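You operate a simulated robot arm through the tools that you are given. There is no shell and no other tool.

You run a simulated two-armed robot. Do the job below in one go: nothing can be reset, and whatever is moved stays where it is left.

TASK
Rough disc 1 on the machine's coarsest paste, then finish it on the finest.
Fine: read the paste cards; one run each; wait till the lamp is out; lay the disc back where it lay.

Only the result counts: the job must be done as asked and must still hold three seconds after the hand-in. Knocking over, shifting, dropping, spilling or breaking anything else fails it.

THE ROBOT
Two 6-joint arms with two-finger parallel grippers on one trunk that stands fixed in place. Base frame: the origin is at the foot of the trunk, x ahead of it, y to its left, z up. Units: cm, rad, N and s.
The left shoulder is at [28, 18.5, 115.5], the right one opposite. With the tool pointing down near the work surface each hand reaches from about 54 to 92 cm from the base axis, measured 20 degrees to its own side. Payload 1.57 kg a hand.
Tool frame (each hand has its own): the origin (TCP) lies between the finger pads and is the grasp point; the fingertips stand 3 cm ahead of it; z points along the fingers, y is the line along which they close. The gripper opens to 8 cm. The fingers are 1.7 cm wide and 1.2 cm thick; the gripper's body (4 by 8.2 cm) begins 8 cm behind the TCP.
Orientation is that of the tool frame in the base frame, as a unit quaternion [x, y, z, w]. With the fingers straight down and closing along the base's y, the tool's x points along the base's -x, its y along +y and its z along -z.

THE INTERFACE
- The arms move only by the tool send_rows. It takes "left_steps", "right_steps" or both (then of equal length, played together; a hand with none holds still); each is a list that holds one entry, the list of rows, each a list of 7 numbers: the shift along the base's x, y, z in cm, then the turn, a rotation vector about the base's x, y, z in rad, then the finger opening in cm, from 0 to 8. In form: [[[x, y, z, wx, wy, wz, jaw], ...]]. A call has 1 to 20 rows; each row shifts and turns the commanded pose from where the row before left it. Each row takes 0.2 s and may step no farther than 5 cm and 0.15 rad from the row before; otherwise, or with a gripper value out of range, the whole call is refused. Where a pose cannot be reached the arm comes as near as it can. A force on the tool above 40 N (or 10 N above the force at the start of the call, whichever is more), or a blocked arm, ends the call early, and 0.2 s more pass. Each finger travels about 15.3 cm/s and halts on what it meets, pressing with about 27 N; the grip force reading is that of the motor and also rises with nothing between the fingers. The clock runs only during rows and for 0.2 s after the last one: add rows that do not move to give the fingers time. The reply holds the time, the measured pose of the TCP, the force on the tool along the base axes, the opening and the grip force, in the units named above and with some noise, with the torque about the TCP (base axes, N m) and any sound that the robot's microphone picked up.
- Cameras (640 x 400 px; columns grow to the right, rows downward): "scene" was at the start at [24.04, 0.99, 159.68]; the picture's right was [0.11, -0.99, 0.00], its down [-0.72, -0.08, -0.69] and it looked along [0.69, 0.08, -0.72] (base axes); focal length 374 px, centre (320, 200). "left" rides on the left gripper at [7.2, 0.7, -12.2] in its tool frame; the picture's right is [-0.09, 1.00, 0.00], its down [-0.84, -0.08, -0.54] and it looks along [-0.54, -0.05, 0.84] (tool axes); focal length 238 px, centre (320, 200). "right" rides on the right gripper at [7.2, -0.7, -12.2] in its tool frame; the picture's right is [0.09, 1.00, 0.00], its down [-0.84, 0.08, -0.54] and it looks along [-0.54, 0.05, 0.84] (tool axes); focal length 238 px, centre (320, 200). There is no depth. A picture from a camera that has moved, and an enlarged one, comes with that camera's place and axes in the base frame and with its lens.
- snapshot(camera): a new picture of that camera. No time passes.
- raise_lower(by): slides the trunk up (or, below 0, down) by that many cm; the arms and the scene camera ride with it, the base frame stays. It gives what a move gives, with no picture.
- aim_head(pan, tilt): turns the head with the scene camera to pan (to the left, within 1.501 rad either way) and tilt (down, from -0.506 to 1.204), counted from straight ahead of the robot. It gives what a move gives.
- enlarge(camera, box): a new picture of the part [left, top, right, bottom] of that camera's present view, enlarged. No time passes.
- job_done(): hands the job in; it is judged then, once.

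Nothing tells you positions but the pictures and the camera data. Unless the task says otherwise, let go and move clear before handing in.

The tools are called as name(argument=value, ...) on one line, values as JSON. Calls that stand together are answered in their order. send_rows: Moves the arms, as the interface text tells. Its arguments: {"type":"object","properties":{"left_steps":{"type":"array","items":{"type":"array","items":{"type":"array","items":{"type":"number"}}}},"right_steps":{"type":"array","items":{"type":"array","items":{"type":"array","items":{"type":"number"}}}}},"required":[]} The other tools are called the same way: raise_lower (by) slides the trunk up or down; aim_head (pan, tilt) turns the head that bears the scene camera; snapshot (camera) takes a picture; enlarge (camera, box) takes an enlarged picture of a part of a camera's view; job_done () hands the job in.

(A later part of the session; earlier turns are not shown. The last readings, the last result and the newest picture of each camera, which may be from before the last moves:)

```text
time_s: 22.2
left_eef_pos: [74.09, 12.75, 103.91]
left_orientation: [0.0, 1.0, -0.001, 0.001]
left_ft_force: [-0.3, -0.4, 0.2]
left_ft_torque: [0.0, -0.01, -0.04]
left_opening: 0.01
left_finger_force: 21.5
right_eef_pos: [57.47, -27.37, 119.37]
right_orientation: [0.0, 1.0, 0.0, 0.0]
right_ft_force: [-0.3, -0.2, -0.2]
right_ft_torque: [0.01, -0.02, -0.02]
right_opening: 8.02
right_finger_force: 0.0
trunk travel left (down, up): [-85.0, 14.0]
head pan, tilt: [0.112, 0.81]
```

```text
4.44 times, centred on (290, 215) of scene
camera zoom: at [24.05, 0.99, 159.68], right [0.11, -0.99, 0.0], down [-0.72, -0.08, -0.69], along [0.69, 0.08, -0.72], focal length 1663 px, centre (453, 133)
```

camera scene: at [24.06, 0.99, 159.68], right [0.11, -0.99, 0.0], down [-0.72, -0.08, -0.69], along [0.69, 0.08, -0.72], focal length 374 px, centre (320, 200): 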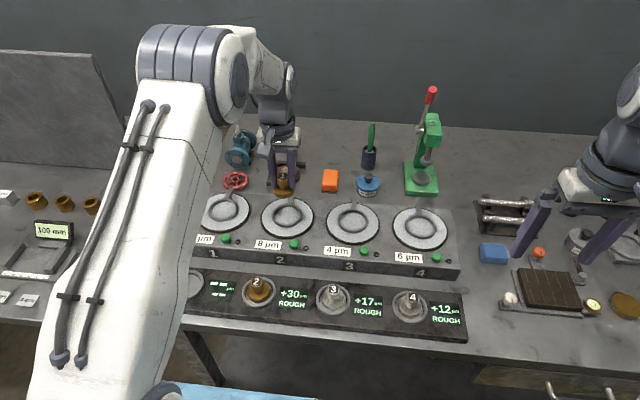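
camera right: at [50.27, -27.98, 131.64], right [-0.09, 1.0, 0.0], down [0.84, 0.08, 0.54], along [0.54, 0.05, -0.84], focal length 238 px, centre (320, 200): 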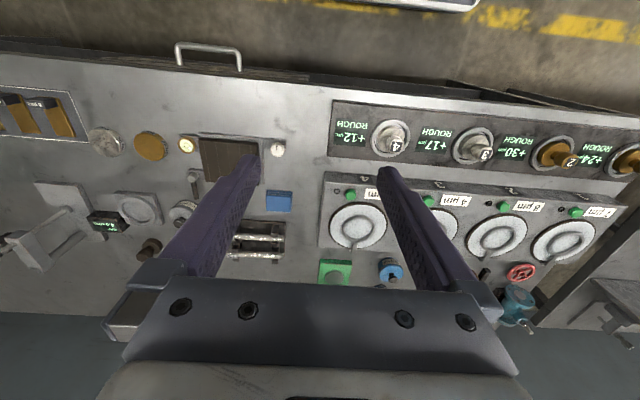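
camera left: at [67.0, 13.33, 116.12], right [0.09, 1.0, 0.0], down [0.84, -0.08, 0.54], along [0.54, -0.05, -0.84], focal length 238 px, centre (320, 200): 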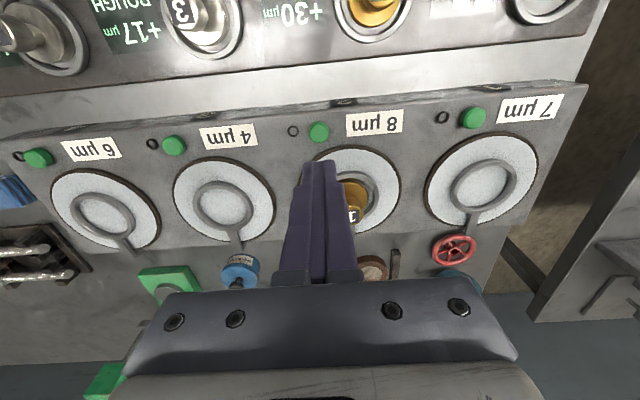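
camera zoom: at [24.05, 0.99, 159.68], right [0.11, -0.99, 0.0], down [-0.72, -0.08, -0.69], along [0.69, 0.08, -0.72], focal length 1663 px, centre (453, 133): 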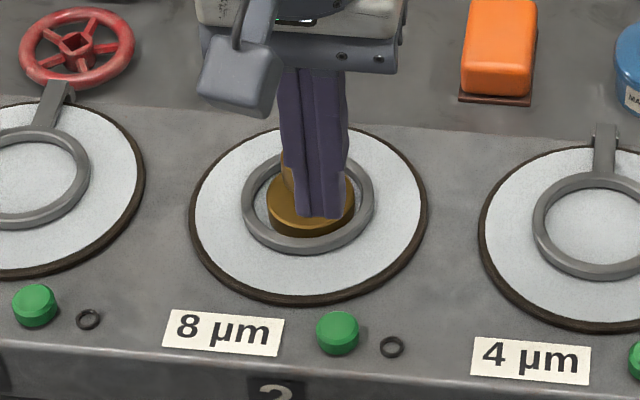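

The button's top face is near (74.6, 12.6, 90.5–91). I'll centre the closed fingertips over it and come down to a few centimetres above.

send_rows(left_steps=[[[0.42, -0.06, -1, 0, 0, 0, 0], [0, 0, -1.5, 0, 0, 0, 0], [0, 0, -2, 0, 0, 0, 0], [0, 0, -2, 0, 0, 0, 0], [0, 0, -1.4, 0, 0, 0, 0], [0, 0, 0, 0, 0, 0, 0]]])

enlarge(camera="left", box=[240, 80, 400, 200])

enlarge(camera="scene", box=[240, 180, 340, 260])

```text
time_s: 23.6
left_eef_pos: [74.6, 12.32, 96.2]
left_orientation: [0.0, 1.0, -0.001, 0.001]
left_ft_force: [0.6, 0.1, -0.9]
left_ft_torque: [-0.03, -0.01, -0.02]
left_opening: 0.0
left_finger_force: 21.6
right_eef_pos: [57.41, -27.33, 119.26]
right_orientation: [0.0, 1.0, 0.0, 0.001]
right_ft_force: [-0.2, -1.3, 0.0]
right_ft_torque: [-0.01, 0.0, 0.0]
right_opening: 7.96
right_finger_force: 0.1
trunk travel left (down, up): [-85.0, 14.0]
head pan, tilt: [0.112, 0.81]
```

```text
3.33 times, centred on (320, 140) of left
camera zoom: at [67.39, 12.98, 108.46], right [0.09, 1.0, 0.0], down [0.84, -0.08, 0.54], along [0.54, -0.05, -0.84], focal length 794 px, centre (320, 400)
```

zoom: 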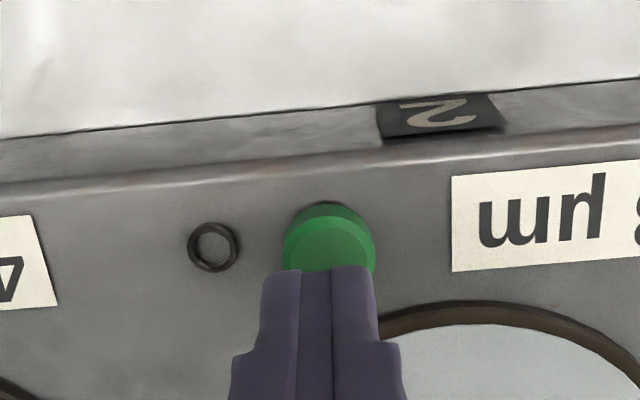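

```text
5.00 times, centred on (290, 220) of scene
camera zoom: at [24.05, 0.98, 159.68], right [0.11, -0.99, 0.0], down [-0.72, -0.08, -0.69], along [0.69, 0.08, -0.72], focal length 1871 px, centre (470, 100)
```

zoom: 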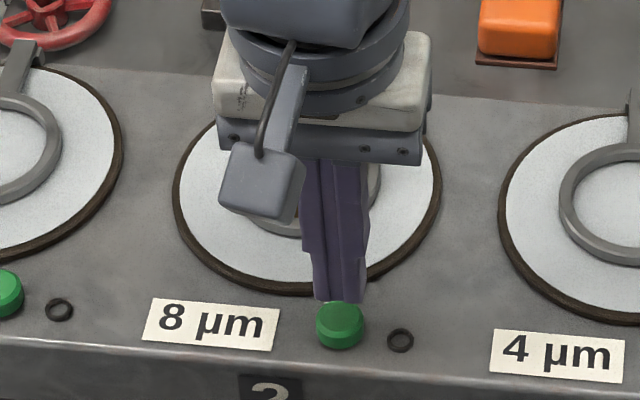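

The fingertips need about 0.28 cm more in +y to centre on the button. I'll correct that and descend to just above it.

send_rows(left_steps=[[[0, 0.28, 0, 0, 0, 0, 0], [0, 0, -0.6, 0, 0, 0, 0], [0, 0, -0.6, 0, 0, 0, 0], [0, 0, -0.4, 0, 0, 0, 0], [0, 0, 0, 0, 0, 0, 0]]])

enlarge(camera="left", box=[240, 80, 400, 200])

enlarge(camera="scene", box=[270, 210, 330, 260])

```text
time_s: 24.8
left_eef_pos: [74.52, 12.73, 94.48]
left_orientation: [0.0, 1.0, 0.0, 0.001]
left_ft_force: [-0.1, -0.1, 0.0]
left_ft_torque: [0.01, -0.01, -0.02]
left_opening: 0.0
left_finger_force: 21.3
right_eef_pos: [57.39, -27.4, 119.46]
right_orientation: [0.0, 1.0, 0.0, -0.001]
right_ft_force: [1.4, -0.4, -0.2]
right_ft_torque: [-0.01, 0.02, -0.01]
right_opening: 7.99
right_finger_force: 0.0
trunk travel left (down, up): [-85.0, 14.0]
head pan, tilt: [0.112, 0.81]
```

```text
3.33 times, centred on (320, 140) of left
camera zoom: at [67.37, 13.33, 106.66], right [0.09, 1.0, 0.0], down [0.84, -0.08, 0.54], along [0.54, -0.05, -0.84], focal length 794 px, centre (320, 400)
```

zoom: 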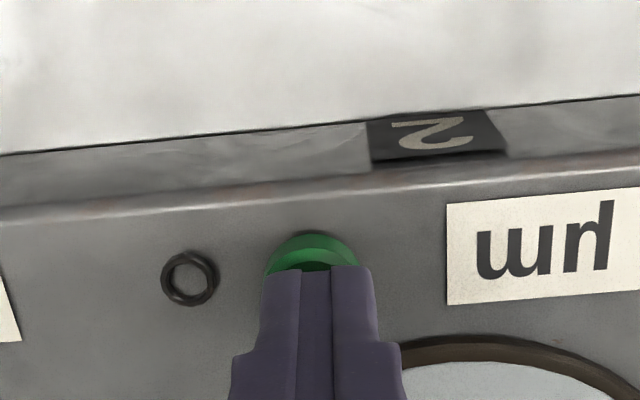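

```text
8.00 times, centred on (300, 235) of scene
camera zoom: at [24.05, 0.99, 159.68], right [0.11, -0.99, 0.0], down [-0.72, -0.08, -0.69], along [0.69, 0.08, -0.72], focal length 2993 px, centre (480, -80)
```

zoom: 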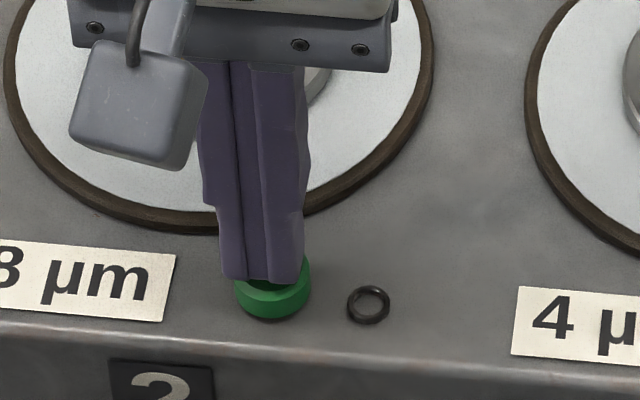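

The fingertips are over the button and about half a centimetre above it. I'll ease down in small steps until it actuates.

send_rows(left_steps=[[[0, -0.1, -0.2, 0, 0, 0, 0], [0, 0, -0.2, 0, 0, 0, 0], [0, 0, 0, 0, 0, 0, 0]]])

enlarge(camera="scene", box=[270, 210, 330, 260])

```text
time_s: 25.6
left_eef_pos: [74.47, 12.53, 94.1]
left_orientation: [0.0, 1.0, 0.0, 0.0]
left_ft_force: [0.5, -0.1, 1.4]
left_ft_torque: [0.01, 0.0, -0.03]
left_opening: 0.0
left_finger_force: 21.4
right_eef_pos: [57.41, -27.35, 119.39]
right_orientation: [0.0, 1.0, 0.0, 0.0]
right_ft_force: [0.1, 0.3, 0.3]
right_ft_torque: [-0.02, -0.04, 0.02]
right_opening: 7.98
right_finger_force: 0.0
trunk travel left (down, up): [-85.0, 14.0]
head pan, tilt: [0.112, 0.81]
```

```text
8.00 times, centred on (300, 235) of scene
camera zoom: at [24.05, 0.98, 159.68], right [0.11, -0.99, 0.0], down [-0.72, -0.08, -0.69], along [0.69, 0.08, -0.72], focal length 2993 px, centre (480, -80)
```

zoom: 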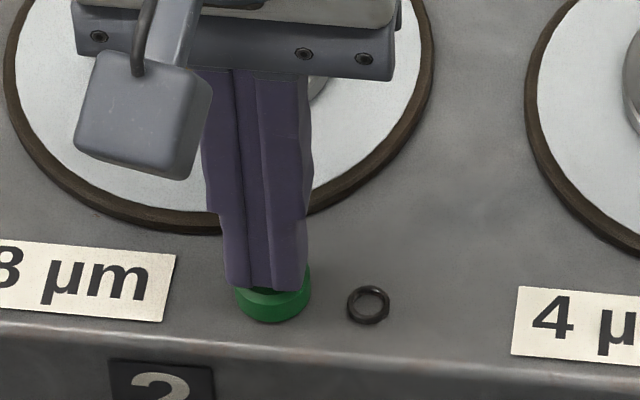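

There's slight contact starting (1.4 N) and the lamp is still dark. I'll press a little farther.

send_rows(left_steps=[[[0, 0, -0.1, 0, 0, 0, 0], [0, 0, 0, 0, 0, 0, 0]]])

enlarge(camera="scene", box=[270, 210, 330, 260])

```text
time_s: 26.2
left_eef_pos: [74.43, 12.63, 94.08]
left_orientation: [0.001, 1.0, 0.0, 0.0]
left_ft_force: [0.2, -1.2, 1.9]
left_ft_torque: [-0.03, 0.03, 0.01]
left_opening: 0.0
left_finger_force: 20.8
right_eef_pos: [57.31, -27.37, 119.46]
right_orientation: [0.0, 1.0, 0.001, 0.0]
right_ft_force: [-1.0, -0.4, -1.1]
right_ft_torque: [0.0, 0.0, 0.01]
right_opening: 7.98
right_finger_force: 0.0
trunk travel left (down, up): [-85.0, 14.0]
head pan, tilt: [0.112, 0.81]
heard: click
```

```text
8.00 times, centred on (300, 235) of scene
camera zoom: at [24.04, 0.98, 159.68], right [0.11, -0.99, 0.0], down [-0.72, -0.08, -0.69], along [0.69, 0.08, -0.72], focal length 2993 px, centre (480, -80)
```

zoom: 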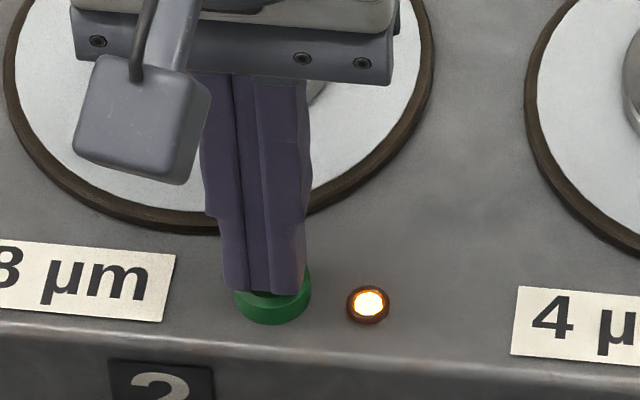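

The button clicked and the lamp is lit, so the run has started. I'll lift straight off and then wait with the hand held still, clear of everything.

send_rows(left_steps=[[[0, 0, 0.6, 0, 0, 0, 0], [0, 0, 1.2, 0, 0, 0, 0], [0, 0, 2, 0, 0, 0, 0], [0, 0, 2, 0, 0, 0, 0], [0, 0, 2, 0, 0, 0, 0], [0, 0, 2, 0, 0, 0, 0], [0, 0, 0, 0, 0, 0, 0]]])

enlarge(camera="scene", box=[240, 180, 340, 260])

```text
time_s: 27.8
left_eef_pos: [74.54, 12.52, 104.14]
left_orientation: [0.0, 1.0, 0.001, 0.001]
left_ft_force: [-0.2, -0.1, 0.2]
left_ft_torque: [0.02, -0.01, 0.0]
left_opening: 0.0
left_finger_force: 20.8
right_eef_pos: [57.33, -27.26, 119.44]
right_orientation: [0.0, 1.0, 0.0, 0.0]
right_ft_force: [-0.3, 0.2, -1.4]
right_ft_torque: [-0.02, 0.03, 0.01]
right_opening: 8.02
right_finger_force: 0.0
trunk travel left (down, up): [-85.0, 14.0]
head pan, tilt: [0.112, 0.81]
```

```text
5.00 times, centred on (290, 220) of scene
camera zoom: at [24.03, 0.98, 159.68], right [0.11, -0.99, 0.0], down [-0.72, -0.08, -0.69], along [0.69, 0.08, -0.72], focal length 1871 px, centre (470, 100)
```

zoom: 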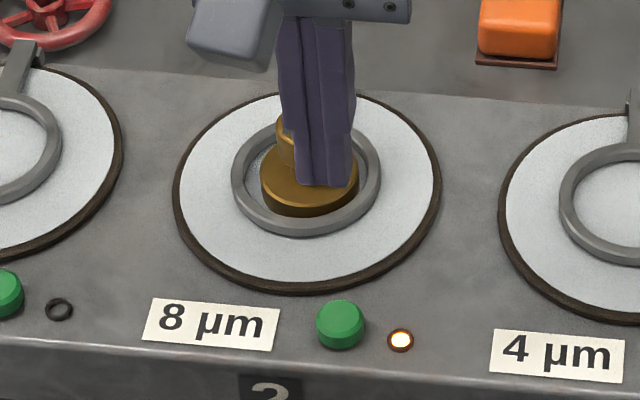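

The lamp is lit and the run is in progress. I'll raise the hand a bit more and wait.

send_rows(left_steps=[[[0, 1.5, 1.5, 0, 0, 0, 0], [0, 1.5, 1.5, 0, 0, 0, 0], [0, 1.5, 1.5, 0, 0, 0, 0], [0, 1.5, 1.5, 0, 0, 0, 2], [0, 0, 0, 0, 0, 0, 4], [0, 0, 0, 0, 0, 0, 6], [0, 0, 0, 0, 0, 0, 7], [0, 0, 0, 0, 0, 0, 7], [0, 0, 0, 0, 0, 0, 7], [0, 0, 0, 0, 0, 0, 7], [0, 0, 0, 0, 0, 0, 7], [0, 0, 0, 0, 0, 0, 7]]])

enlarge(camera="scene", box=[240, 180, 340, 260])

```text
time_s: 30.4
left_eef_pos: [74.45, 18.68, 109.85]
left_orientation: [-0.001, 1.0, 0.0, 0.0]
left_ft_force: [-0.2, 0.1, 0.2]
left_ft_torque: [0.01, -0.01, 0.02]
left_opening: 6.97
left_finger_force: 0.0
right_eef_pos: [57.4, -27.29, 119.46]
right_orientation: [0.0, 1.0, 0.0, 0.0]
right_ft_force: [0.1, 0.1, -0.2]
right_ft_torque: [-0.01, -0.04, -0.02]
right_opening: 8.0
right_finger_force: 0.0
trunk travel left (down, up): [-85.0, 14.0]
head pan, tilt: [0.112, 0.81]
```

```text
5.00 times, centred on (290, 220) of scene
camera zoom: at [24.05, 0.99, 159.68], right [0.11, -0.99, 0.0], down [-0.72, -0.08, -0.69], along [0.69, 0.08, -0.72], focal length 1871 px, centre (470, 100)
```

zoom: 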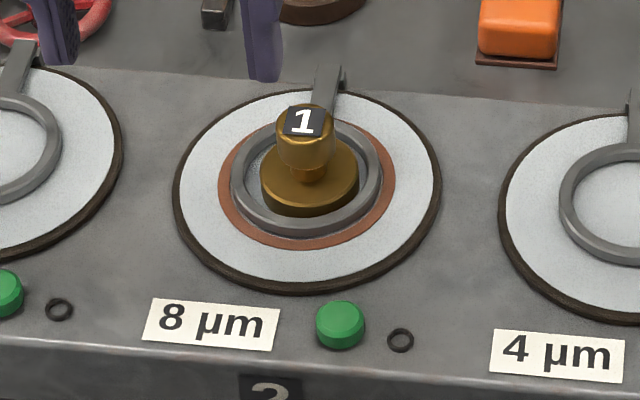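

The lamp is out after one run, a brown track shows on plate 2, and disc 1 still sits in the ring. I'll move back over the disc to pick it up, double-checking the lamp on the way.

send_rows(left_steps=[[[1.5, -0.6, 0, 0, 0, 0, 8], [2, -0.8, 0, 0, 0, 0, 8], [2, -0.8, 0, 0, 0, 0, 8], [2, -0.8, -2, 0, 0, 0, 8], [1, -0.3, -2, 0, 0, 0, 8], [0, 0, -2, 0, 0, 0, 8], [0, 0, 0, 0, 0, 0, 8], [0, 0, 0, 0, 0, 0, 8]]])

enlarge(camera="left", box=[220, 70, 420, 210])

enlarge(camera="scene", box=[240, 170, 340, 260])

```text
time_s: 32.2
left_eef_pos: [83.05, 15.52, 103.91]
left_orientation: [-0.001, 1.0, 0.0, 0.0]
left_ft_force: [-0.1, 0.6, 0.2]
left_ft_torque: [0.01, -0.02, -0.01]
left_opening: 7.98
left_finger_force: 0.0
right_eef_pos: [57.37, -27.43, 119.49]
right_orientation: [0.0, 1.0, 0.001, 0.0]
right_ft_force: [0.0, 0.2, 0.3]
right_ft_torque: [-0.01, 0.0, -0.03]
right_opening: 8.04
right_finger_force: 0.0
trunk travel left (down, up): [-85.0, 14.0]
head pan, tilt: [0.112, 0.81]
```

```text
2.86 times, centred on (320, 140) of left
camera zoom: at [75.94, 16.19, 116.05], right [0.09, 1.0, 0.0], down [0.84, -0.08, 0.54], along [0.54, -0.05, -0.84], focal length 681 px, centre (320, 371)
```

zoom: 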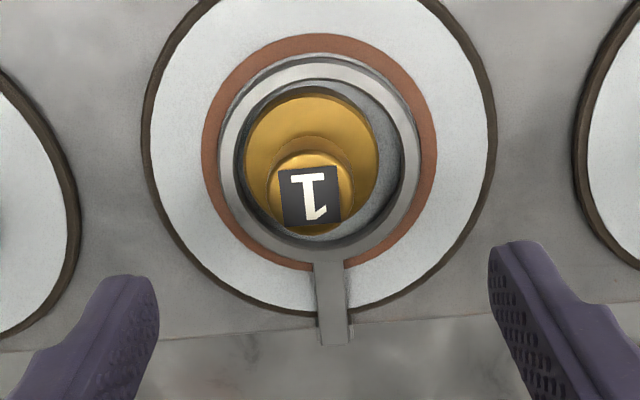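

```text
4.44 times, centred on (290, 215) of scene
camera zoom: at [24.04, 0.98, 159.68], right [0.11, -0.99, 0.0], down [-0.72, -0.08, -0.69], along [0.69, 0.08, -0.72], focal length 1663 px, centre (453, 133)
```

zoom: 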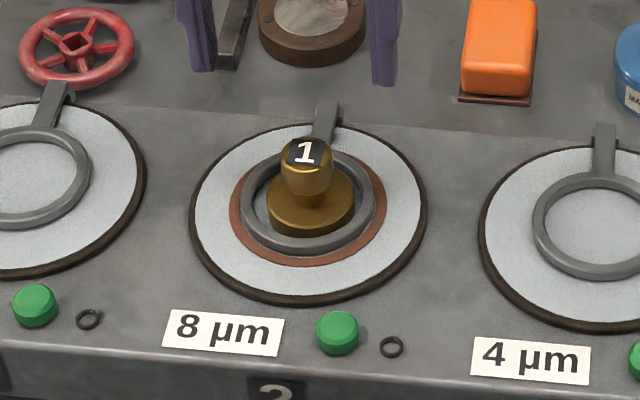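

The lamp is confirmed dark. The disc's knob is at about (82.9, 15.27), so I'll correct by (-0.25, -0.22) and descend partway to verify.

send_rows(left_steps=[[[-0.25, -0.22, -1, 0, 0, 0, 8], [0, 0, -1.5, 0, 0, 0, 8], [0, 0, -1.5, 0, 0, 0, 8], [0, 0, -1, 0, 0, 0, 8], [0, 0, 0, 0, 0, 0, 8]]])

enlarge(camera="left", box=[220, 80, 420, 220])

```text
time_s: 33.4
left_eef_pos: [82.7, 15.22, 98.87]
left_orientation: [0.0, 1.0, 0.0, 0.0]
left_ft_force: [0.3, -0.2, -0.1]
left_ft_torque: [0.01, -0.01, -0.02]
left_opening: 8.0
left_finger_force: 0.0
right_eef_pos: [57.28, -27.29, 119.46]
right_orientation: [0.0, 1.0, 0.0, -0.001]
right_ft_force: [0.5, 0.1, -0.6]
right_ft_torque: [-0.02, -0.02, -0.01]
right_opening: 7.98
right_finger_force: 0.1
trunk travel left (down, up): [-85.0, 14.0]
head pan, tilt: [0.112, 0.81]
```

```text
2.86 times, centred on (320, 150) of left
camera zoom: at [75.64, 15.78, 111.07], right [0.09, 1.0, 0.0], down [0.84, -0.08, 0.54], along [0.54, -0.05, -0.84], focal length 681 px, centre (320, 343)
```

zoom: 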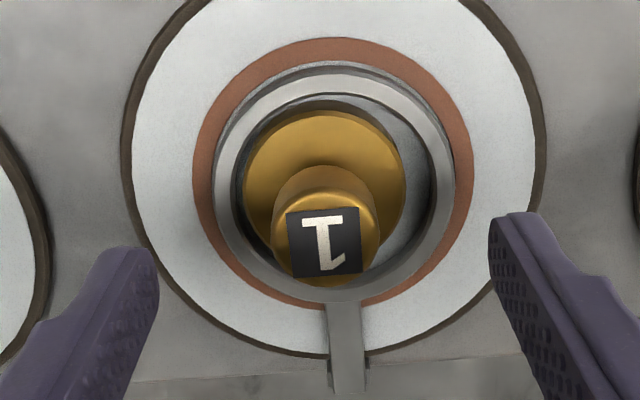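

x is lined up and y needs about +0.17. I'll correct that and go down to TCP z ≈ 95.15 for the same grip height as before.

send_rows(left_steps=[[[0, 0.17, -1, 0, 0, 0, 8], [0, 0, -1, 0, 0, 0, 8], [0, 0, -0.8, 0, 0, 0, 8], [0, 0, -0.6, 0, 0, 0, 8], [0, 0, -0.3, 0, 0, 0, 8], [0, 0, 0, 0, 0, 0, 8]]])

enlarge(camera="left", box=[220, 80, 420, 220])

enlarge(camera="scene", box=[250, 175, 330, 235])

```text
time_s: 34.8
left_eef_pos: [82.82, 15.19, 95.04]
left_orientation: [0.0, 1.0, 0.001, 0.0]
left_ft_force: [-0.2, 0.4, 0.1]
left_ft_torque: [-0.01, -0.02, 0.01]
left_opening: 7.99
left_finger_force: 0.0
right_eef_pos: [57.47, -27.49, 119.51]
right_orientation: [0.001, 1.0, 0.0, 0.0]
right_ft_force: [0.5, 0.6, -0.3]
right_ft_torque: [0.01, 0.03, -0.02]
right_opening: 7.99
right_finger_force: 0.1
trunk travel left (down, up): [-85.0, 14.0]
head pan, tilt: [0.112, 0.81]
```

```text
2.86 times, centred on (320, 150) of left
camera zoom: at [75.63, 15.95, 107.26], right [0.09, 1.0, 0.0], down [0.84, -0.08, 0.54], along [0.54, -0.05, -0.84], focal length 681 px, centre (320, 343)
```

zoom: 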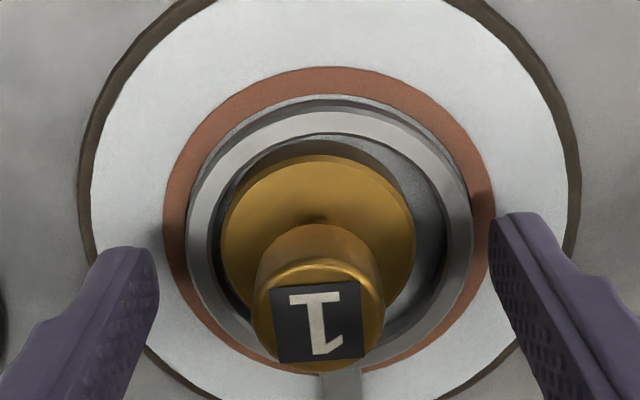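

```text
6.67 times, centred on (290, 205) of scene
camera zoom: at [24.05, 0.99, 159.68], right [0.11, -0.99, 0.0], down [-0.72, -0.08, -0.69], along [0.69, 0.08, -0.72], focal length 2494 px, centre (520, 167)
```

zoom: 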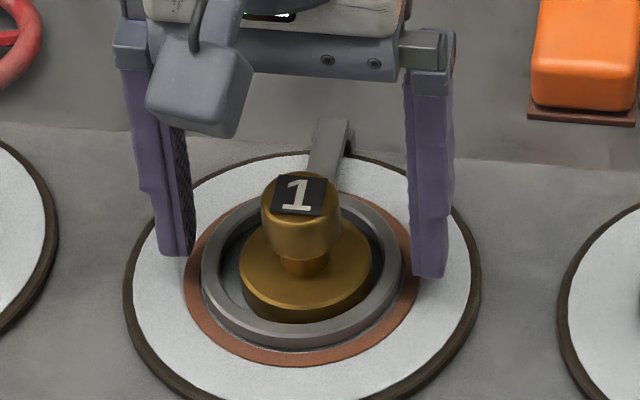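

The knob is centred between the fingers at the right height, so I'll close on it.

send_rows(left_steps=[[[0.05, 0, 0, 0, 0, 0, 6], [0, 0, 0, 0, 0, 0, 4.5], [0, 0, 0, 0, 0, 0, 3.4], [0, 0, 0, 0, 0, 0, 2.6], [0, 0, 0, 0, 0, 0, 2.0], [0, 0, 0, 0, 0, 0, 1.5], [0, 0, 0, 0, 0, 0, 1.5]]])

enlarge(camera="left", box=[220, 80, 420, 220])

```text
time_s: 36.4
left_eef_pos: [82.75, 15.38, 95.18]
left_orientation: [0.0, 1.0, -0.001, 0.0]
left_ft_force: [-0.1, -1.6, 0.1]
left_ft_torque: [0.02, 0.0, 0.02]
left_opening: 2.76
left_finger_force: 27.3
right_eef_pos: [57.42, -27.3, 119.51]
right_orientation: [0.0, 1.0, 0.0, 0.0]
right_ft_force: [-1.0, 0.2, 0.0]
right_ft_torque: [0.0, -0.01, -0.01]
right_opening: 8.01
right_finger_force: 0.0
trunk travel left (down, up): [-85.0, 14.0]
head pan, tilt: [0.112, 0.81]
```

```text
2.86 times, centred on (320, 150) of left
camera zoom: at [75.65, 15.93, 107.34], right [0.09, 1.0, 0.0], down [0.84, -0.08, 0.54], along [0.54, -0.05, -0.84], focal length 681 px, centre (320, 343)
```

zoom: 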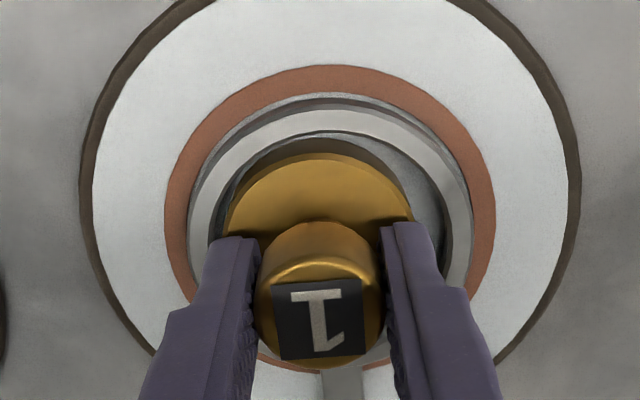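

The grip is firm again (2.76 cm). I'll lift straight out of the ring, then carry the disc along the machine to hover over station 3.

send_rows(left_steps=[[[0, 0, 0.4, 0, 0, 0, 1.5], [0, 0, 0.8, 0, 0, 0, 1.5], [0, 0, 1.3, 0, 0, 0, 1.5], [0, 0, 1.7, 0, 0, 0, 1.5], [0, 0, 1.8, 0, 0, 0, 1.5], [0, 0, 1.8, 0, 0, 0, 1.5], [0, 0, 1.2, 0, 0, 0, 1.5], [0, 0, 0, 0, 0, 0, 1.5]]])

enlarge(camera="scene", box=[230, 140, 350, 260])

```text
time_s: 38.2
left_eef_pos: [82.93, 15.1, 103.99]
left_orientation: [0.0, 1.0, 0.0, 0.0]
left_ft_force: [0.5, -0.7, -2.5]
left_ft_torque: [-0.02, 0.01, 0.01]
left_opening: 2.74
left_finger_force: 27.2
right_eef_pos: [57.36, -27.26, 119.47]
right_orientation: [0.0, 1.0, 0.0, 0.001]
right_ft_force: [-0.2, 0.1, 0.4]
right_ft_torque: [-0.02, -0.01, -0.01]
right_opening: 7.99
right_finger_force: 0.0
trunk travel left (down, up): [-85.0, 14.0]
head pan, tilt: [0.112, 0.81]
```

```text
3.33 times, centred on (290, 200) of scene
camera zoom: at [24.05, 0.99, 159.68], right [0.11, -0.99, 0.0], down [-0.72, -0.08, -0.69], along [0.69, 0.08, -0.72], focal length 1247 px, centre (420, 200)
```

zoom: 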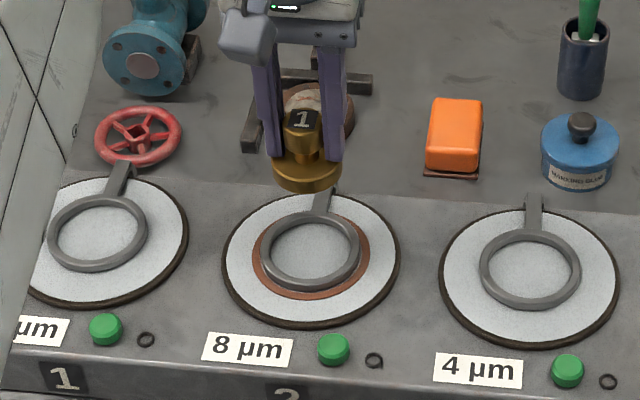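

The disc is clear of the ring and held. Next I'll carry it about 15.6 cm in -y to station 3.

send_rows(left_steps=[[[0, -0.8, 0, 0, 0, 0, 1.5], [0, -1.5, 0, 0, 0, 0, 1.5], [0, -1.8, 0, 0, 0, 0, 1.5], [0, -1.8, 0, 0, 0, 0, 1.5], [0, -1.8, 0, 0, 0, 0, 1.5], [0, -1.8, 0, 0, 0, 0, 1.5], [0, -1.8, 0, 0, 0, 0, 1.5], [0, -1.8, 0, 0, 0, 0, 1.5], [0, -1.5, 0, 0, 0, 0, 1.5], [0, -1, 0, 0, 0, 0, 1.5], [0, 0, 0, 0, 0, 0, 1.5], [0, 0, 0, 0, 0, 0, 1.5]]])

snapshot(camera="scene")

enlarge(camera="left", box=[220, 60, 420, 200])

```text
time_s: 40.8
left_eef_pos: [82.69, -0.38, 104.14]
left_orientation: [0.001, 1.0, 0.0, 0.0]
left_ft_force: [-0.2, -0.6, -3.1]
left_ft_torque: [-0.01, -0.01, 0.0]
left_opening: 2.76
left_finger_force: 27.2
right_eef_pos: [57.51, -27.27, 119.38]
right_orientation: [0.001, 1.0, 0.0, 0.0]
right_ft_force: [0.3, 0.0, -0.6]
right_ft_torque: [-0.01, -0.02, -0.01]
right_opening: 7.98
right_finger_force: 0.0
trunk travel left (down, up): [-85.0, 14.0]
head pan, tilt: [0.112, 0.81]
```

```text
taken
camera scene: at [24.06, 0.98, 159.68], right [0.11, -0.99, 0.0], down [-0.72, -0.08, -0.69], along [0.69, 0.08, -0.72], focal length 374 px, centre (320, 200)
```

scene: 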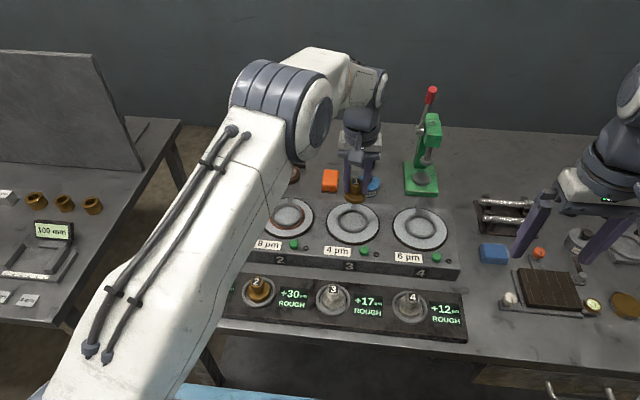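

```text
2.86 times, centred on (320, 130) of left
camera zoom: at [75.63, 0.24, 116.36], right [0.09, 1.0, 0.0], down [0.84, -0.08, 0.54], along [0.54, -0.05, -0.84], focal length 681 px, centre (320, 400)
```

zoom: 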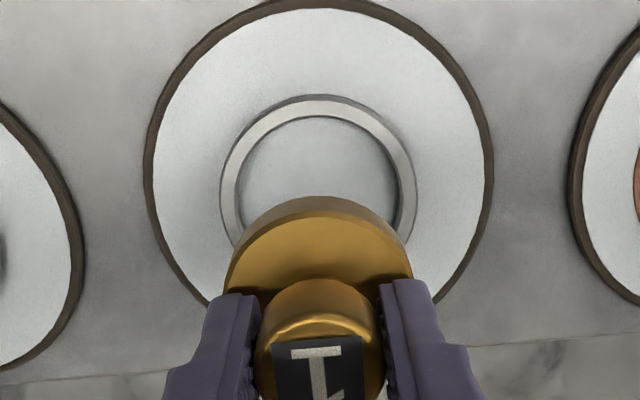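

Station 3's ring is at about (83.17, -0.52) and the hand is close to it. I'll nudge (+0.12, -0.08) and descend to just above the ring for a check.

send_rows(left_steps=[[[0.12, -0.08, -1, 0, 0, 0, 1.5], [0, 0, -1.5, 0, 0, 0, 1.5], [0, 0, -1.5, 0, 0, 0, 1.5], [0, 0, -1.5, 0, 0, 0, 1.5], [0, 0, -1, 0, 0, 0, 1.5], [0, 0, 0, 0, 0, 0, 1.5], [0, 0, 0, 0, 0, 0, 1.5]]])

enlarge(camera="left", box=[220, 60, 420, 200])

enlarge(camera="scene", box=[312, 165, 392, 245])

```text
time_s: 42.4
left_eef_pos: [83.06, -0.53, 97.81]
left_orientation: [0.0, 1.0, 0.0, 0.0]
left_ft_force: [-0.4, -0.4, -2.7]
left_ft_torque: [0.03, 0.05, -0.01]
left_opening: 2.74
left_finger_force: 27.3
right_eef_pos: [57.36, -27.19, 119.49]
right_orientation: [0.0, 1.0, 0.0, -0.001]
right_ft_force: [-0.7, 0.5, 1.1]
right_ft_torque: [0.01, -0.01, -0.03]
right_opening: 7.99
right_finger_force: 0.1
trunk travel left (down, up): [-85.0, 14.0]
head pan, tilt: [0.112, 0.81]
```

```text
2.86 times, centred on (320, 130) of left
camera zoom: at [75.87, 0.1, 109.88], right [0.09, 1.0, 0.0], down [0.84, -0.08, 0.54], along [0.54, -0.05, -0.84], focal length 681 px, centre (320, 400)
```

zoom: 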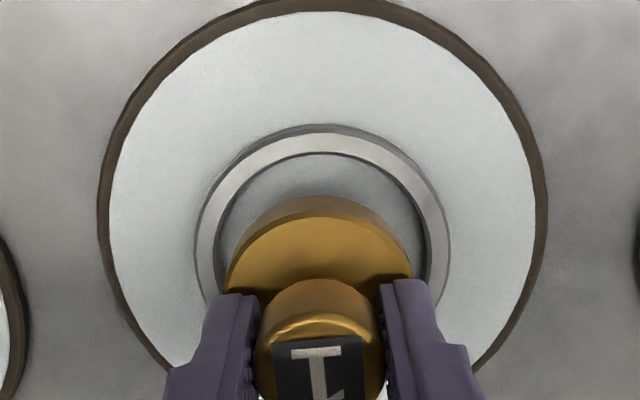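

```text
5.00 times, centred on (352, 205) of scene
camera zoom: at [24.06, 0.98, 159.68], right [0.11, -0.99, 0.0], down [-0.72, -0.08, -0.69], along [0.69, 0.08, -0.72], focal length 1871 px, centre (160, 175)
```

zoom: 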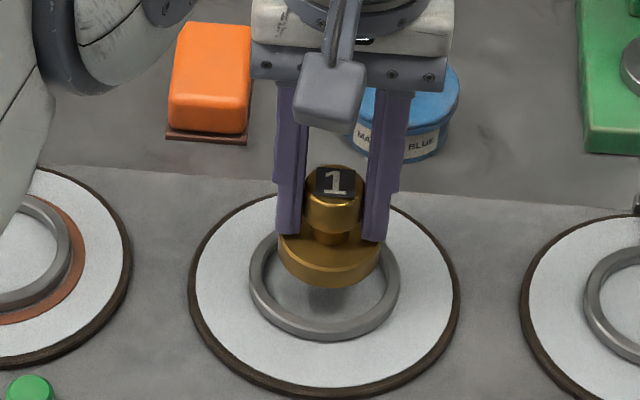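

The disc lines up with the ring's bore to within about 0.1–0.15 cm. I'll nudge +y slightly and lower.

send_rows(left_steps=[[[0, 0.08, -0.5, 0, 0, 0, 1.5], [0, 0, -0.5, 0, 0, 0, 1.5], [0, 0, -0.4, 0, 0, 0, 1.5], [0, 0, -0.3, 0, 0, 0, 1.5], [0, 0, -0.2, 0, 0, 0, 1.5], [0, 0, -0.2, 0, 0, 0, 1.5], [0, 0, 0, 0, 0, 0, 1.5]]])

enlarge(camera="left", box=[220, 60, 420, 200])

enlarge(camera="scene", box=[322, 180, 382, 240])

```text
time_s: 44.0
left_eef_pos: [82.76, -0.39, 95.64]
left_orientation: [0.0, 1.0, -0.001, 0.0]
left_ft_force: [-0.1, 0.1, -2.0]
left_ft_torque: [0.02, -0.01, 0.0]
left_opening: 2.75
left_finger_force: 27.3
right_eef_pos: [57.4, -27.38, 119.39]
right_orientation: [0.0, 1.0, 0.0, 0.0]
right_ft_force: [0.5, 0.5, 0.6]
right_ft_torque: [0.0, 0.0, 0.05]
right_opening: 7.99
right_finger_force: 0.1
trunk travel left (down, up): [-85.0, 14.0]
head pan, tilt: [0.112, 0.81]
```

```text
2.86 times, centred on (320, 130) of left
camera zoom: at [75.77, 0.27, 107.88], right [0.09, 1.0, 0.0], down [0.84, -0.08, 0.54], along [0.54, -0.05, -0.84], focal length 681 px, centre (320, 400)
```

zoom: 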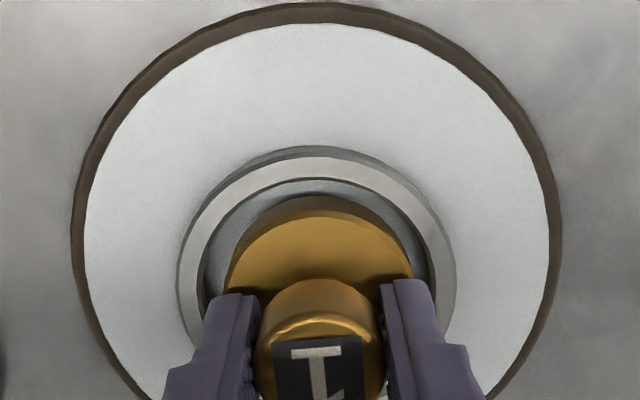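

```text
6.67 times, centred on (352, 210) of scene
camera zoom: at [24.06, 0.98, 159.68], right [0.11, -0.99, 0.0], down [-0.72, -0.08, -0.69], along [0.69, 0.08, -0.72], focal length 2494 px, centre (107, 133)
```

zoom: 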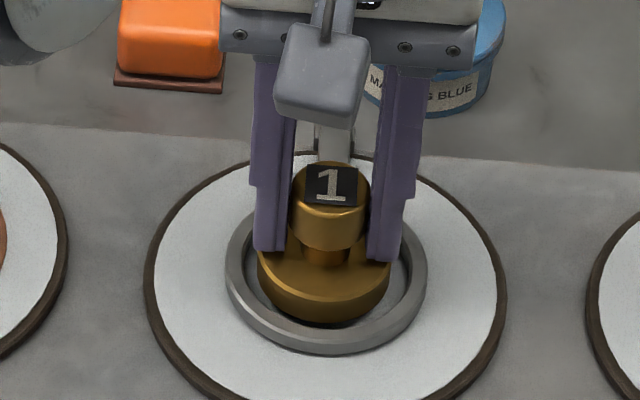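

The disc is centred in the ring in both views. I'll lower it the last half centimetre in small steps.

send_rows(left_steps=[[[0, 0, -0.2, 0, 0, 0, 1.5], [0, 0, -0.15, 0, 0, 0, 1.5], [0, 0, 0, 0, 0, 0, 1.5]]])

```text
time_s: 44.8
left_eef_pos: [82.93, -0.5, 95.18]
left_orientation: [0.0, 1.0, 0.0, 0.0]
left_ft_force: [0.4, -0.2, -3.4]
left_ft_torque: [0.0, 0.0, -0.04]
left_opening: 2.77
left_finger_force: 27.1
right_eef_pos: [57.31, -27.35, 119.39]
right_orientation: [0.0, 1.0, 0.0, 0.0]
right_ft_force: [-0.4, -1.0, -0.5]
right_ft_torque: [-0.01, -0.01, -0.01]
right_opening: 8.0
right_finger_force: 0.1
trunk travel left (down, up): [-85.0, 14.0]
head pan, tilt: [0.112, 0.81]
```

There's no contact yet (-3.4 N is just the disc's weight). I'll go down another 0.1 cm at a time.

send_rows(left_steps=[[[0, 0, -0.1, 0, 0, 0, 1.5], [0, 0, 0, 0, 0, 0, 1.5]]])

```text
time_s: 45.4
left_eef_pos: [82.82, -0.37, 95.12]
left_orientation: [0.0, 1.0, 0.0, 0.0]
left_ft_force: [0.5, 1.1, -1.5]
left_ft_torque: [0.02, 0.03, 0.05]
left_opening: 2.74
left_finger_force: 27.3
right_eef_pos: [57.38, -27.36, 119.48]
right_orientation: [0.0, 1.0, 0.0, 0.0]
right_ft_force: [0.3, -0.6, -0.2]
right_ft_torque: [-0.01, 0.02, -0.02]
right_opening: 7.99
right_finger_force: 0.0
trunk travel left (down, up): [-85.0, 14.0]
head pan, tilt: [0.112, 0.81]
```

send_rows(left_steps=[[[0, 0, -0.08, 0, 0, 0, 1.5], [0, 0, 0, 0, 0, 0, 1.5]]])

```text
time_s: 46.0
left_eef_pos: [82.88, -0.42, 95.06]
left_orientation: [0.0, 1.0, 0.001, 0.002]
left_ft_force: [-1.9, 1.4, 6.2]
left_ft_torque: [0.04, 0.26, 0.02]
left_opening: 2.72
left_finger_force: 27.5
right_eef_pos: [57.28, -27.35, 119.42]
right_orientation: [0.0, 1.0, 0.0, 0.0]
right_ft_force: [-0.3, 0.5, 0.6]
right_ft_torque: [-0.01, 0.0, 0.03]
right_opening: 8.01
right_finger_force: 0.0
trunk travel left (down, up): [-85.0, 14.0]
head pan, tilt: [0.112, 0.81]
```

The disc has touched down on plate 3 (+6 N). I'll release it and check how it sits before rising.

send_rows(left_steps=[[[0, 0, 0, 0, 0, 0, 3.2], [0, 0, 0, 0, 0, 0, 4], [0, 0, 0, 0, 0, 0, 5.5], [0, 0, 0, 0, 0, 0, 6], [0, 0, 0, 0, 0, 0, 6]]])

enlarge(camera="scene", box=[312, 180, 392, 240])

enlarge(camera="left", box=[220, 60, 420, 200])

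```text
time_s: 47.2
left_eef_pos: [82.86, -0.4, 94.83]
left_orientation: [0.0, 1.0, 0.0, -0.001]
left_ft_force: [0.3, -0.2, -0.4]
left_ft_torque: [0.0, 0.01, -0.03]
left_opening: 6.0
left_finger_force: 0.1
right_eef_pos: [57.34, -27.27, 119.4]
right_orientation: [0.001, 1.0, 0.0, -0.001]
right_ft_force: [-0.2, -0.6, 0.7]
right_ft_torque: [0.04, 0.03, -0.03]
right_opening: 7.99
right_finger_force: 0.0
trunk travel left (down, up): [-85.0, 14.0]
head pan, tilt: [0.112, 0.81]
```

```text
6.67 times, centred on (352, 210) of scene
camera zoom: at [24.05, 0.99, 159.67], right [0.11, -0.99, 0.0], down [-0.72, -0.08, -0.69], along [0.69, 0.08, -0.72], focal length 2494 px, centre (107, 133)
```

zoom: 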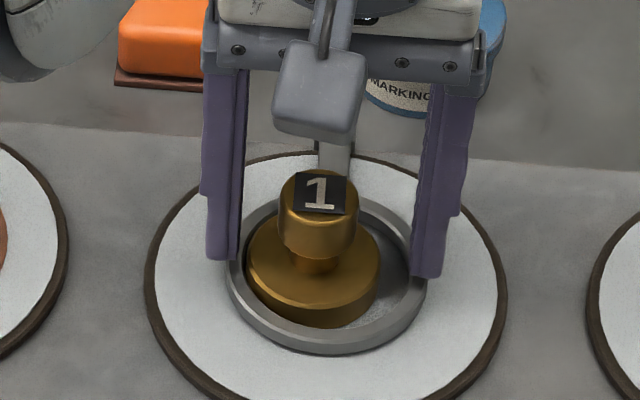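

```text
2.86 times, centred on (320, 130) of left
camera zoom: at [75.77, 0.32, 107.2], right [0.09, 1.0, 0.0], down [0.84, -0.08, 0.54], along [0.54, -0.05, -0.84], focal length 681 px, centre (320, 400)
```

zoom: 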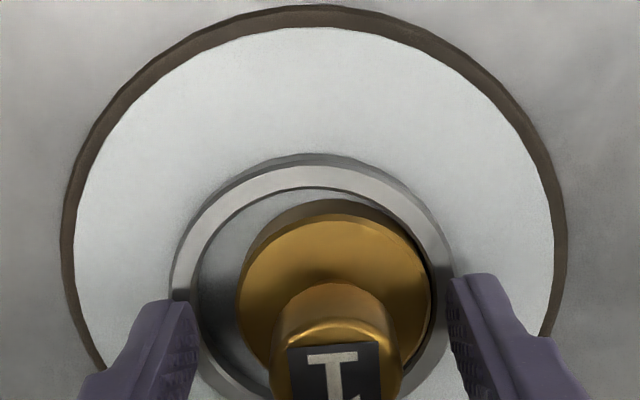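

The disc slid slightly toward +y on release but sits flat inside the ring. I'll rise straight up, close the fingers and hover over station 3's button near (74.5, -3.4).

send_rows(left_steps=[[[0, 0, 0.5, 0, 0, 0, 6], [0, 0, 1, 0, 0, 0, 6], [0, 0, 1.5, 0, 0, 0, 6], [0, 0, 2, 0, 0, 0, 6], [0, 0, 2, 0, 0, 0, 6], [0, 0, 2, 0, 0, 0, 6], [-1.5, -0.5, 0, 0, 0, 0, 4], [-1.9, -0.7, 0, 0, 0, 0, 2], [-1.9, -0.7, 0, 0, 0, 0, 0], [-1.9, -0.7, 0, 0, 0, 0, 0], [-1.2, -0.4, 0, 0, 0, 0, 0], [0, 0, 0, 0, 0, 0, 0], [0, 0, 0, 0, 0, 0, 0]]])

enlarge(camera="left", box=[240, 80, 400, 200])

enlarge(camera="scene", box=[302, 180, 402, 270])

```text
time_s: 50.0
left_eef_pos: [74.45, -3.5, 104.07]
left_orientation: [0.0, 1.0, 0.0, 0.0]
left_ft_force: [-0.6, 0.1, -0.7]
left_ft_torque: [0.02, 0.0, 0.01]
left_opening: 0.02
left_finger_force: 21.3
right_eef_pos: [57.32, -27.25, 119.51]
right_orientation: [-0.001, 1.0, 0.0, 0.0]
right_ft_force: [-0.3, -0.9, 0.4]
right_ft_torque: [-0.01, -0.03, -0.01]
right_opening: 8.01
right_finger_force: 0.0
trunk travel left (down, up): [-85.0, 14.0]
head pan, tilt: [0.112, 0.81]
```

```text
3.33 times, centred on (320, 140) of left
camera zoom: at [67.41, -2.76, 116.31], right [0.09, 1.0, 0.0], down [0.84, -0.08, 0.54], along [0.54, -0.05, -0.84], focal length 794 px, centre (320, 400)
```

zoom: 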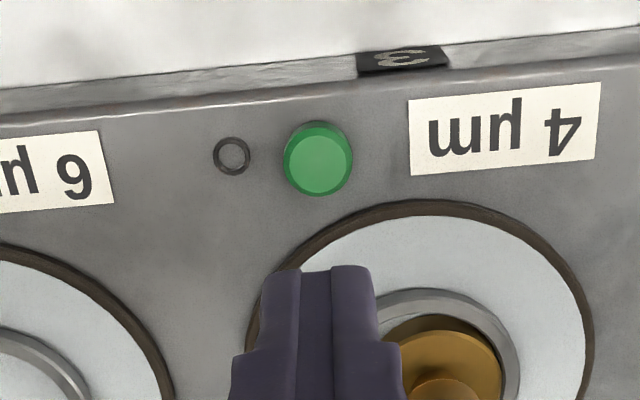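

```text
4.44 times, centred on (352, 225) of scene
camera zoom: at [24.05, 0.98, 159.68], right [0.11, -0.99, 0.0], down [-0.72, -0.08, -0.69], along [0.69, 0.08, -0.72], focal length 1663 px, centre (178, 89)
```

zoom: 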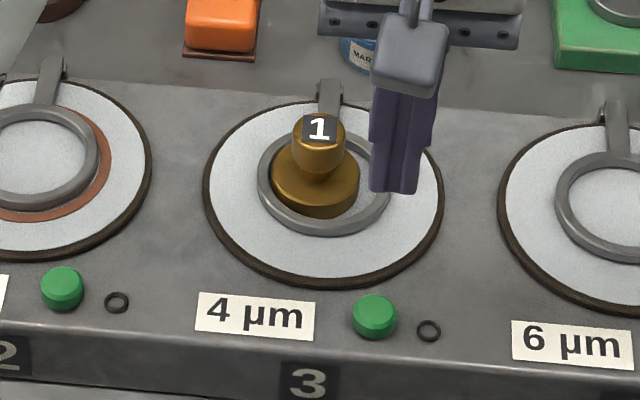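

Station 3's button is directly below the fingertips, at about (74.65, -3.45). I'll descend and re-check just above it.

send_rows(left_steps=[[[0, 0, -1, 0, 0, 0, 0], [0, 0, -1.5, 0, 0, 0, 0], [0, 0, -2, 0, 0, 0, 0], [0, 0, -2, 0, 0, 0, 0], [0, 0, -1.5, 0, 0, 0, 0], [0, 0, -0.7, 0, 0, 0, 0], [0, 0, 0, 0, 0, 0, 0]]])

enlarge(camera="left", box=[240, 80, 400, 200])

enlarge(camera="scene", box=[332, 215, 412, 275])

```text
time_s: 51.6
left_eef_pos: [74.53, -3.43, 95.18]
left_orientation: [0.0, 1.0, 0.0, -0.001]
left_ft_force: [-1.0, 0.5, 0.7]
left_ft_torque: [0.0, 0.03, 0.0]
left_opening: 0.02
left_finger_force: 21.5
right_eef_pos: [57.38, -27.33, 119.45]
right_orientation: [0.0, 1.0, 0.001, 0.0]
right_ft_force: [0.1, -0.2, -0.6]
right_ft_torque: [-0.01, 0.02, -0.02]
right_opening: 7.99
right_finger_force: 0.1
trunk travel left (down, up): [-85.0, 14.0]
head pan, tilt: [0.112, 0.81]
```

```text
3.33 times, centred on (320, 140) of left
camera zoom: at [67.4, -2.76, 107.44], right [0.09, 1.0, 0.0], down [0.84, -0.08, 0.54], along [0.54, -0.05, -0.84], focal length 794 px, centre (320, 400)
```

zoom: 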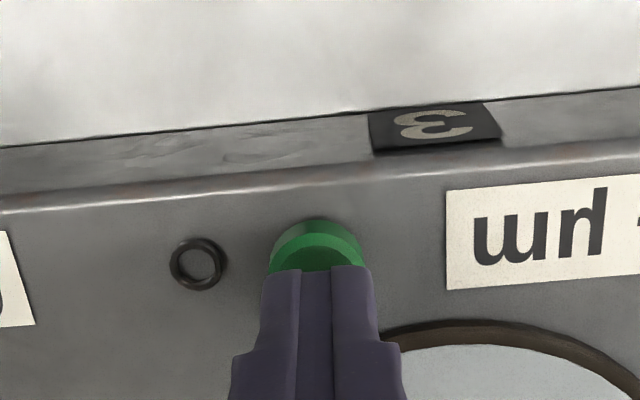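

```text
6.67 times, centred on (372, 245) of scene
camera zoom: at [24.05, 0.98, 159.68], right [0.11, -0.99, 0.0], down [-0.72, -0.08, -0.69], along [0.69, 0.08, -0.72], focal length 2494 px, centre (-27, -100)
```

zoom: 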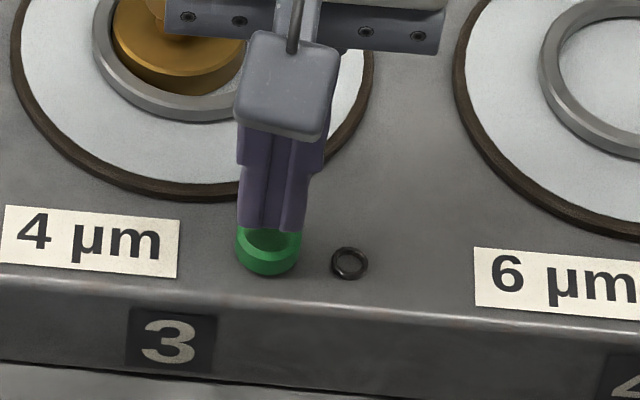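

The fingertips are centred over the button. I'll go down to near contact, then press gently.

send_rows(left_steps=[[[0, 0, -0.3, 0, 0, 0, 0], [0, 0, -0.3, 0, 0, 0, 0], [0, 0, -0.2, 0, 0, 0, 0], [0, 0, -0.1, 0, 0, 0, 0], [0, 0, 0, 0, 0, 0, 0]]])

enlarge(camera="scene", box=[332, 215, 412, 275])

```text
time_s: 52.8
left_eef_pos: [74.45, -3.35, 94.42]
left_orientation: [0.0, 1.0, 0.0, 0.0]
left_ft_force: [0.2, -1.0, 0.0]
left_ft_torque: [0.0, -0.01, 0.01]
left_opening: 0.01
left_finger_force: 21.2
right_eef_pos: [57.37, -27.38, 119.42]
right_orientation: [0.001, 1.0, 0.0, -0.001]
right_ft_force: [-0.7, 0.1, -0.4]
right_ft_torque: [-0.02, 0.03, -0.02]
right_opening: 7.99
right_finger_force: 0.2
trunk travel left (down, up): [-85.0, 14.0]
head pan, tilt: [0.112, 0.81]
```

```text
6.67 times, centred on (372, 245) of scene
camera zoom: at [24.05, 0.98, 159.68], right [0.11, -0.99, 0.0], down [-0.72, -0.08, -0.69], along [0.69, 0.08, -0.72], focal length 2494 px, centre (-27, -100)
```

zoom: 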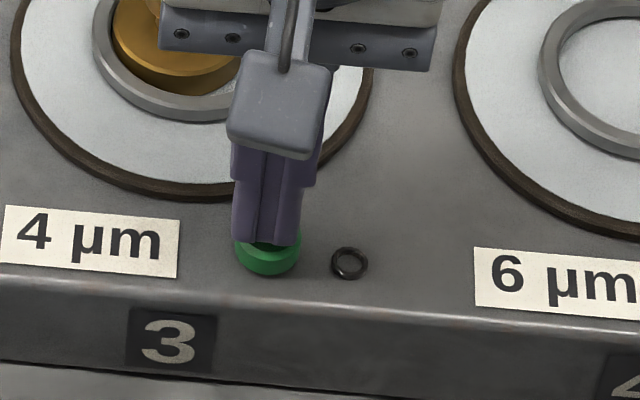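

The fingertips are just above the button with no force yet. I'll continue in 0.1 cm steps.

send_rows(left_steps=[[[0, 0, -0.1, 0, 0, 0, 0], [0, 0, -0.1, 0, 0, 0, 0], [0, 0, 0, 0, 0, 0, 0]]])

enlarge(camera="scene", box=[332, 215, 412, 275])

```text
time_s: 53.6
left_eef_pos: [74.42, -3.43, 94.21]
left_orientation: [0.0, 1.0, 0.0, 0.0]
left_ft_force: [-0.4, -0.1, 0.0]
left_ft_torque: [0.0, -0.01, -0.03]
left_opening: 0.02
left_finger_force: 21.8
right_eef_pos: [57.3, -27.4, 119.41]
right_orientation: [0.001, 1.0, 0.0, 0.0]
right_ft_force: [0.0, -0.1, -0.3]
right_ft_torque: [0.01, 0.0, 0.03]
right_opening: 8.0
right_finger_force: 0.0
trunk travel left (down, up): [-85.0, 14.0]
head pan, tilt: [0.112, 0.81]
```

```text
6.67 times, centred on (372, 245) of scene
camera zoom: at [24.04, 0.98, 159.68], right [0.11, -0.99, 0.0], down [-0.72, -0.08, -0.69], along [0.69, 0.08, -0.72], focal length 2494 px, centre (-27, -100)
```

zoom: 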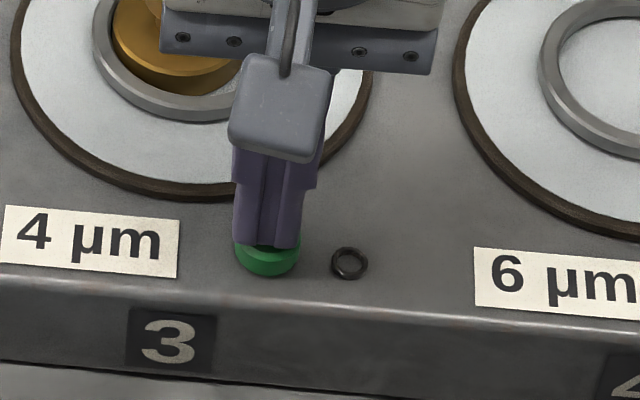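

send_rows(left_steps=[[[0, 0, -0.1, 0, 0, 0, 0], [0, 0, 0, 0, 0, 0, 0]]])

enlarge(camera="scene", box=[332, 215, 412, 275])

```text
time_s: 54.2
left_eef_pos: [74.43, -3.28, 94.14]
left_orientation: [0.0, 1.0, -0.001, 0.0]
left_ft_force: [-0.8, 0.9, 1.0]
left_ft_torque: [0.04, 0.0, 0.0]
left_opening: 0.0
left_finger_force: 21.3
right_eef_pos: [57.32, -27.38, 119.43]
right_orientation: [0.001, 1.0, 0.0, 0.0]
right_ft_force: [-0.3, -0.5, 0.3]
right_ft_torque: [0.0, 0.02, -0.01]
right_opening: 8.02
right_finger_force: 0.1
trunk travel left (down, up): [-85.0, 14.0]
head pan, tilt: [0.112, 0.81]
```

```text
6.67 times, centred on (372, 245) of scene
camera zoom: at [24.04, 0.98, 159.68], right [0.11, -0.99, 0.0], down [-0.72, -0.08, -0.69], along [0.69, 0.08, -0.72], focal length 2494 px, centre (-27, -100)
```

zoom: 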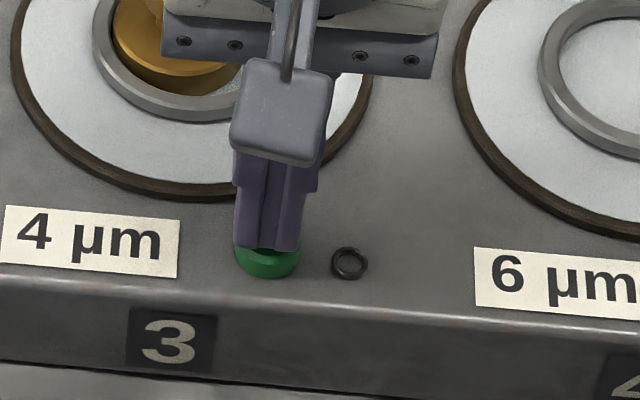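

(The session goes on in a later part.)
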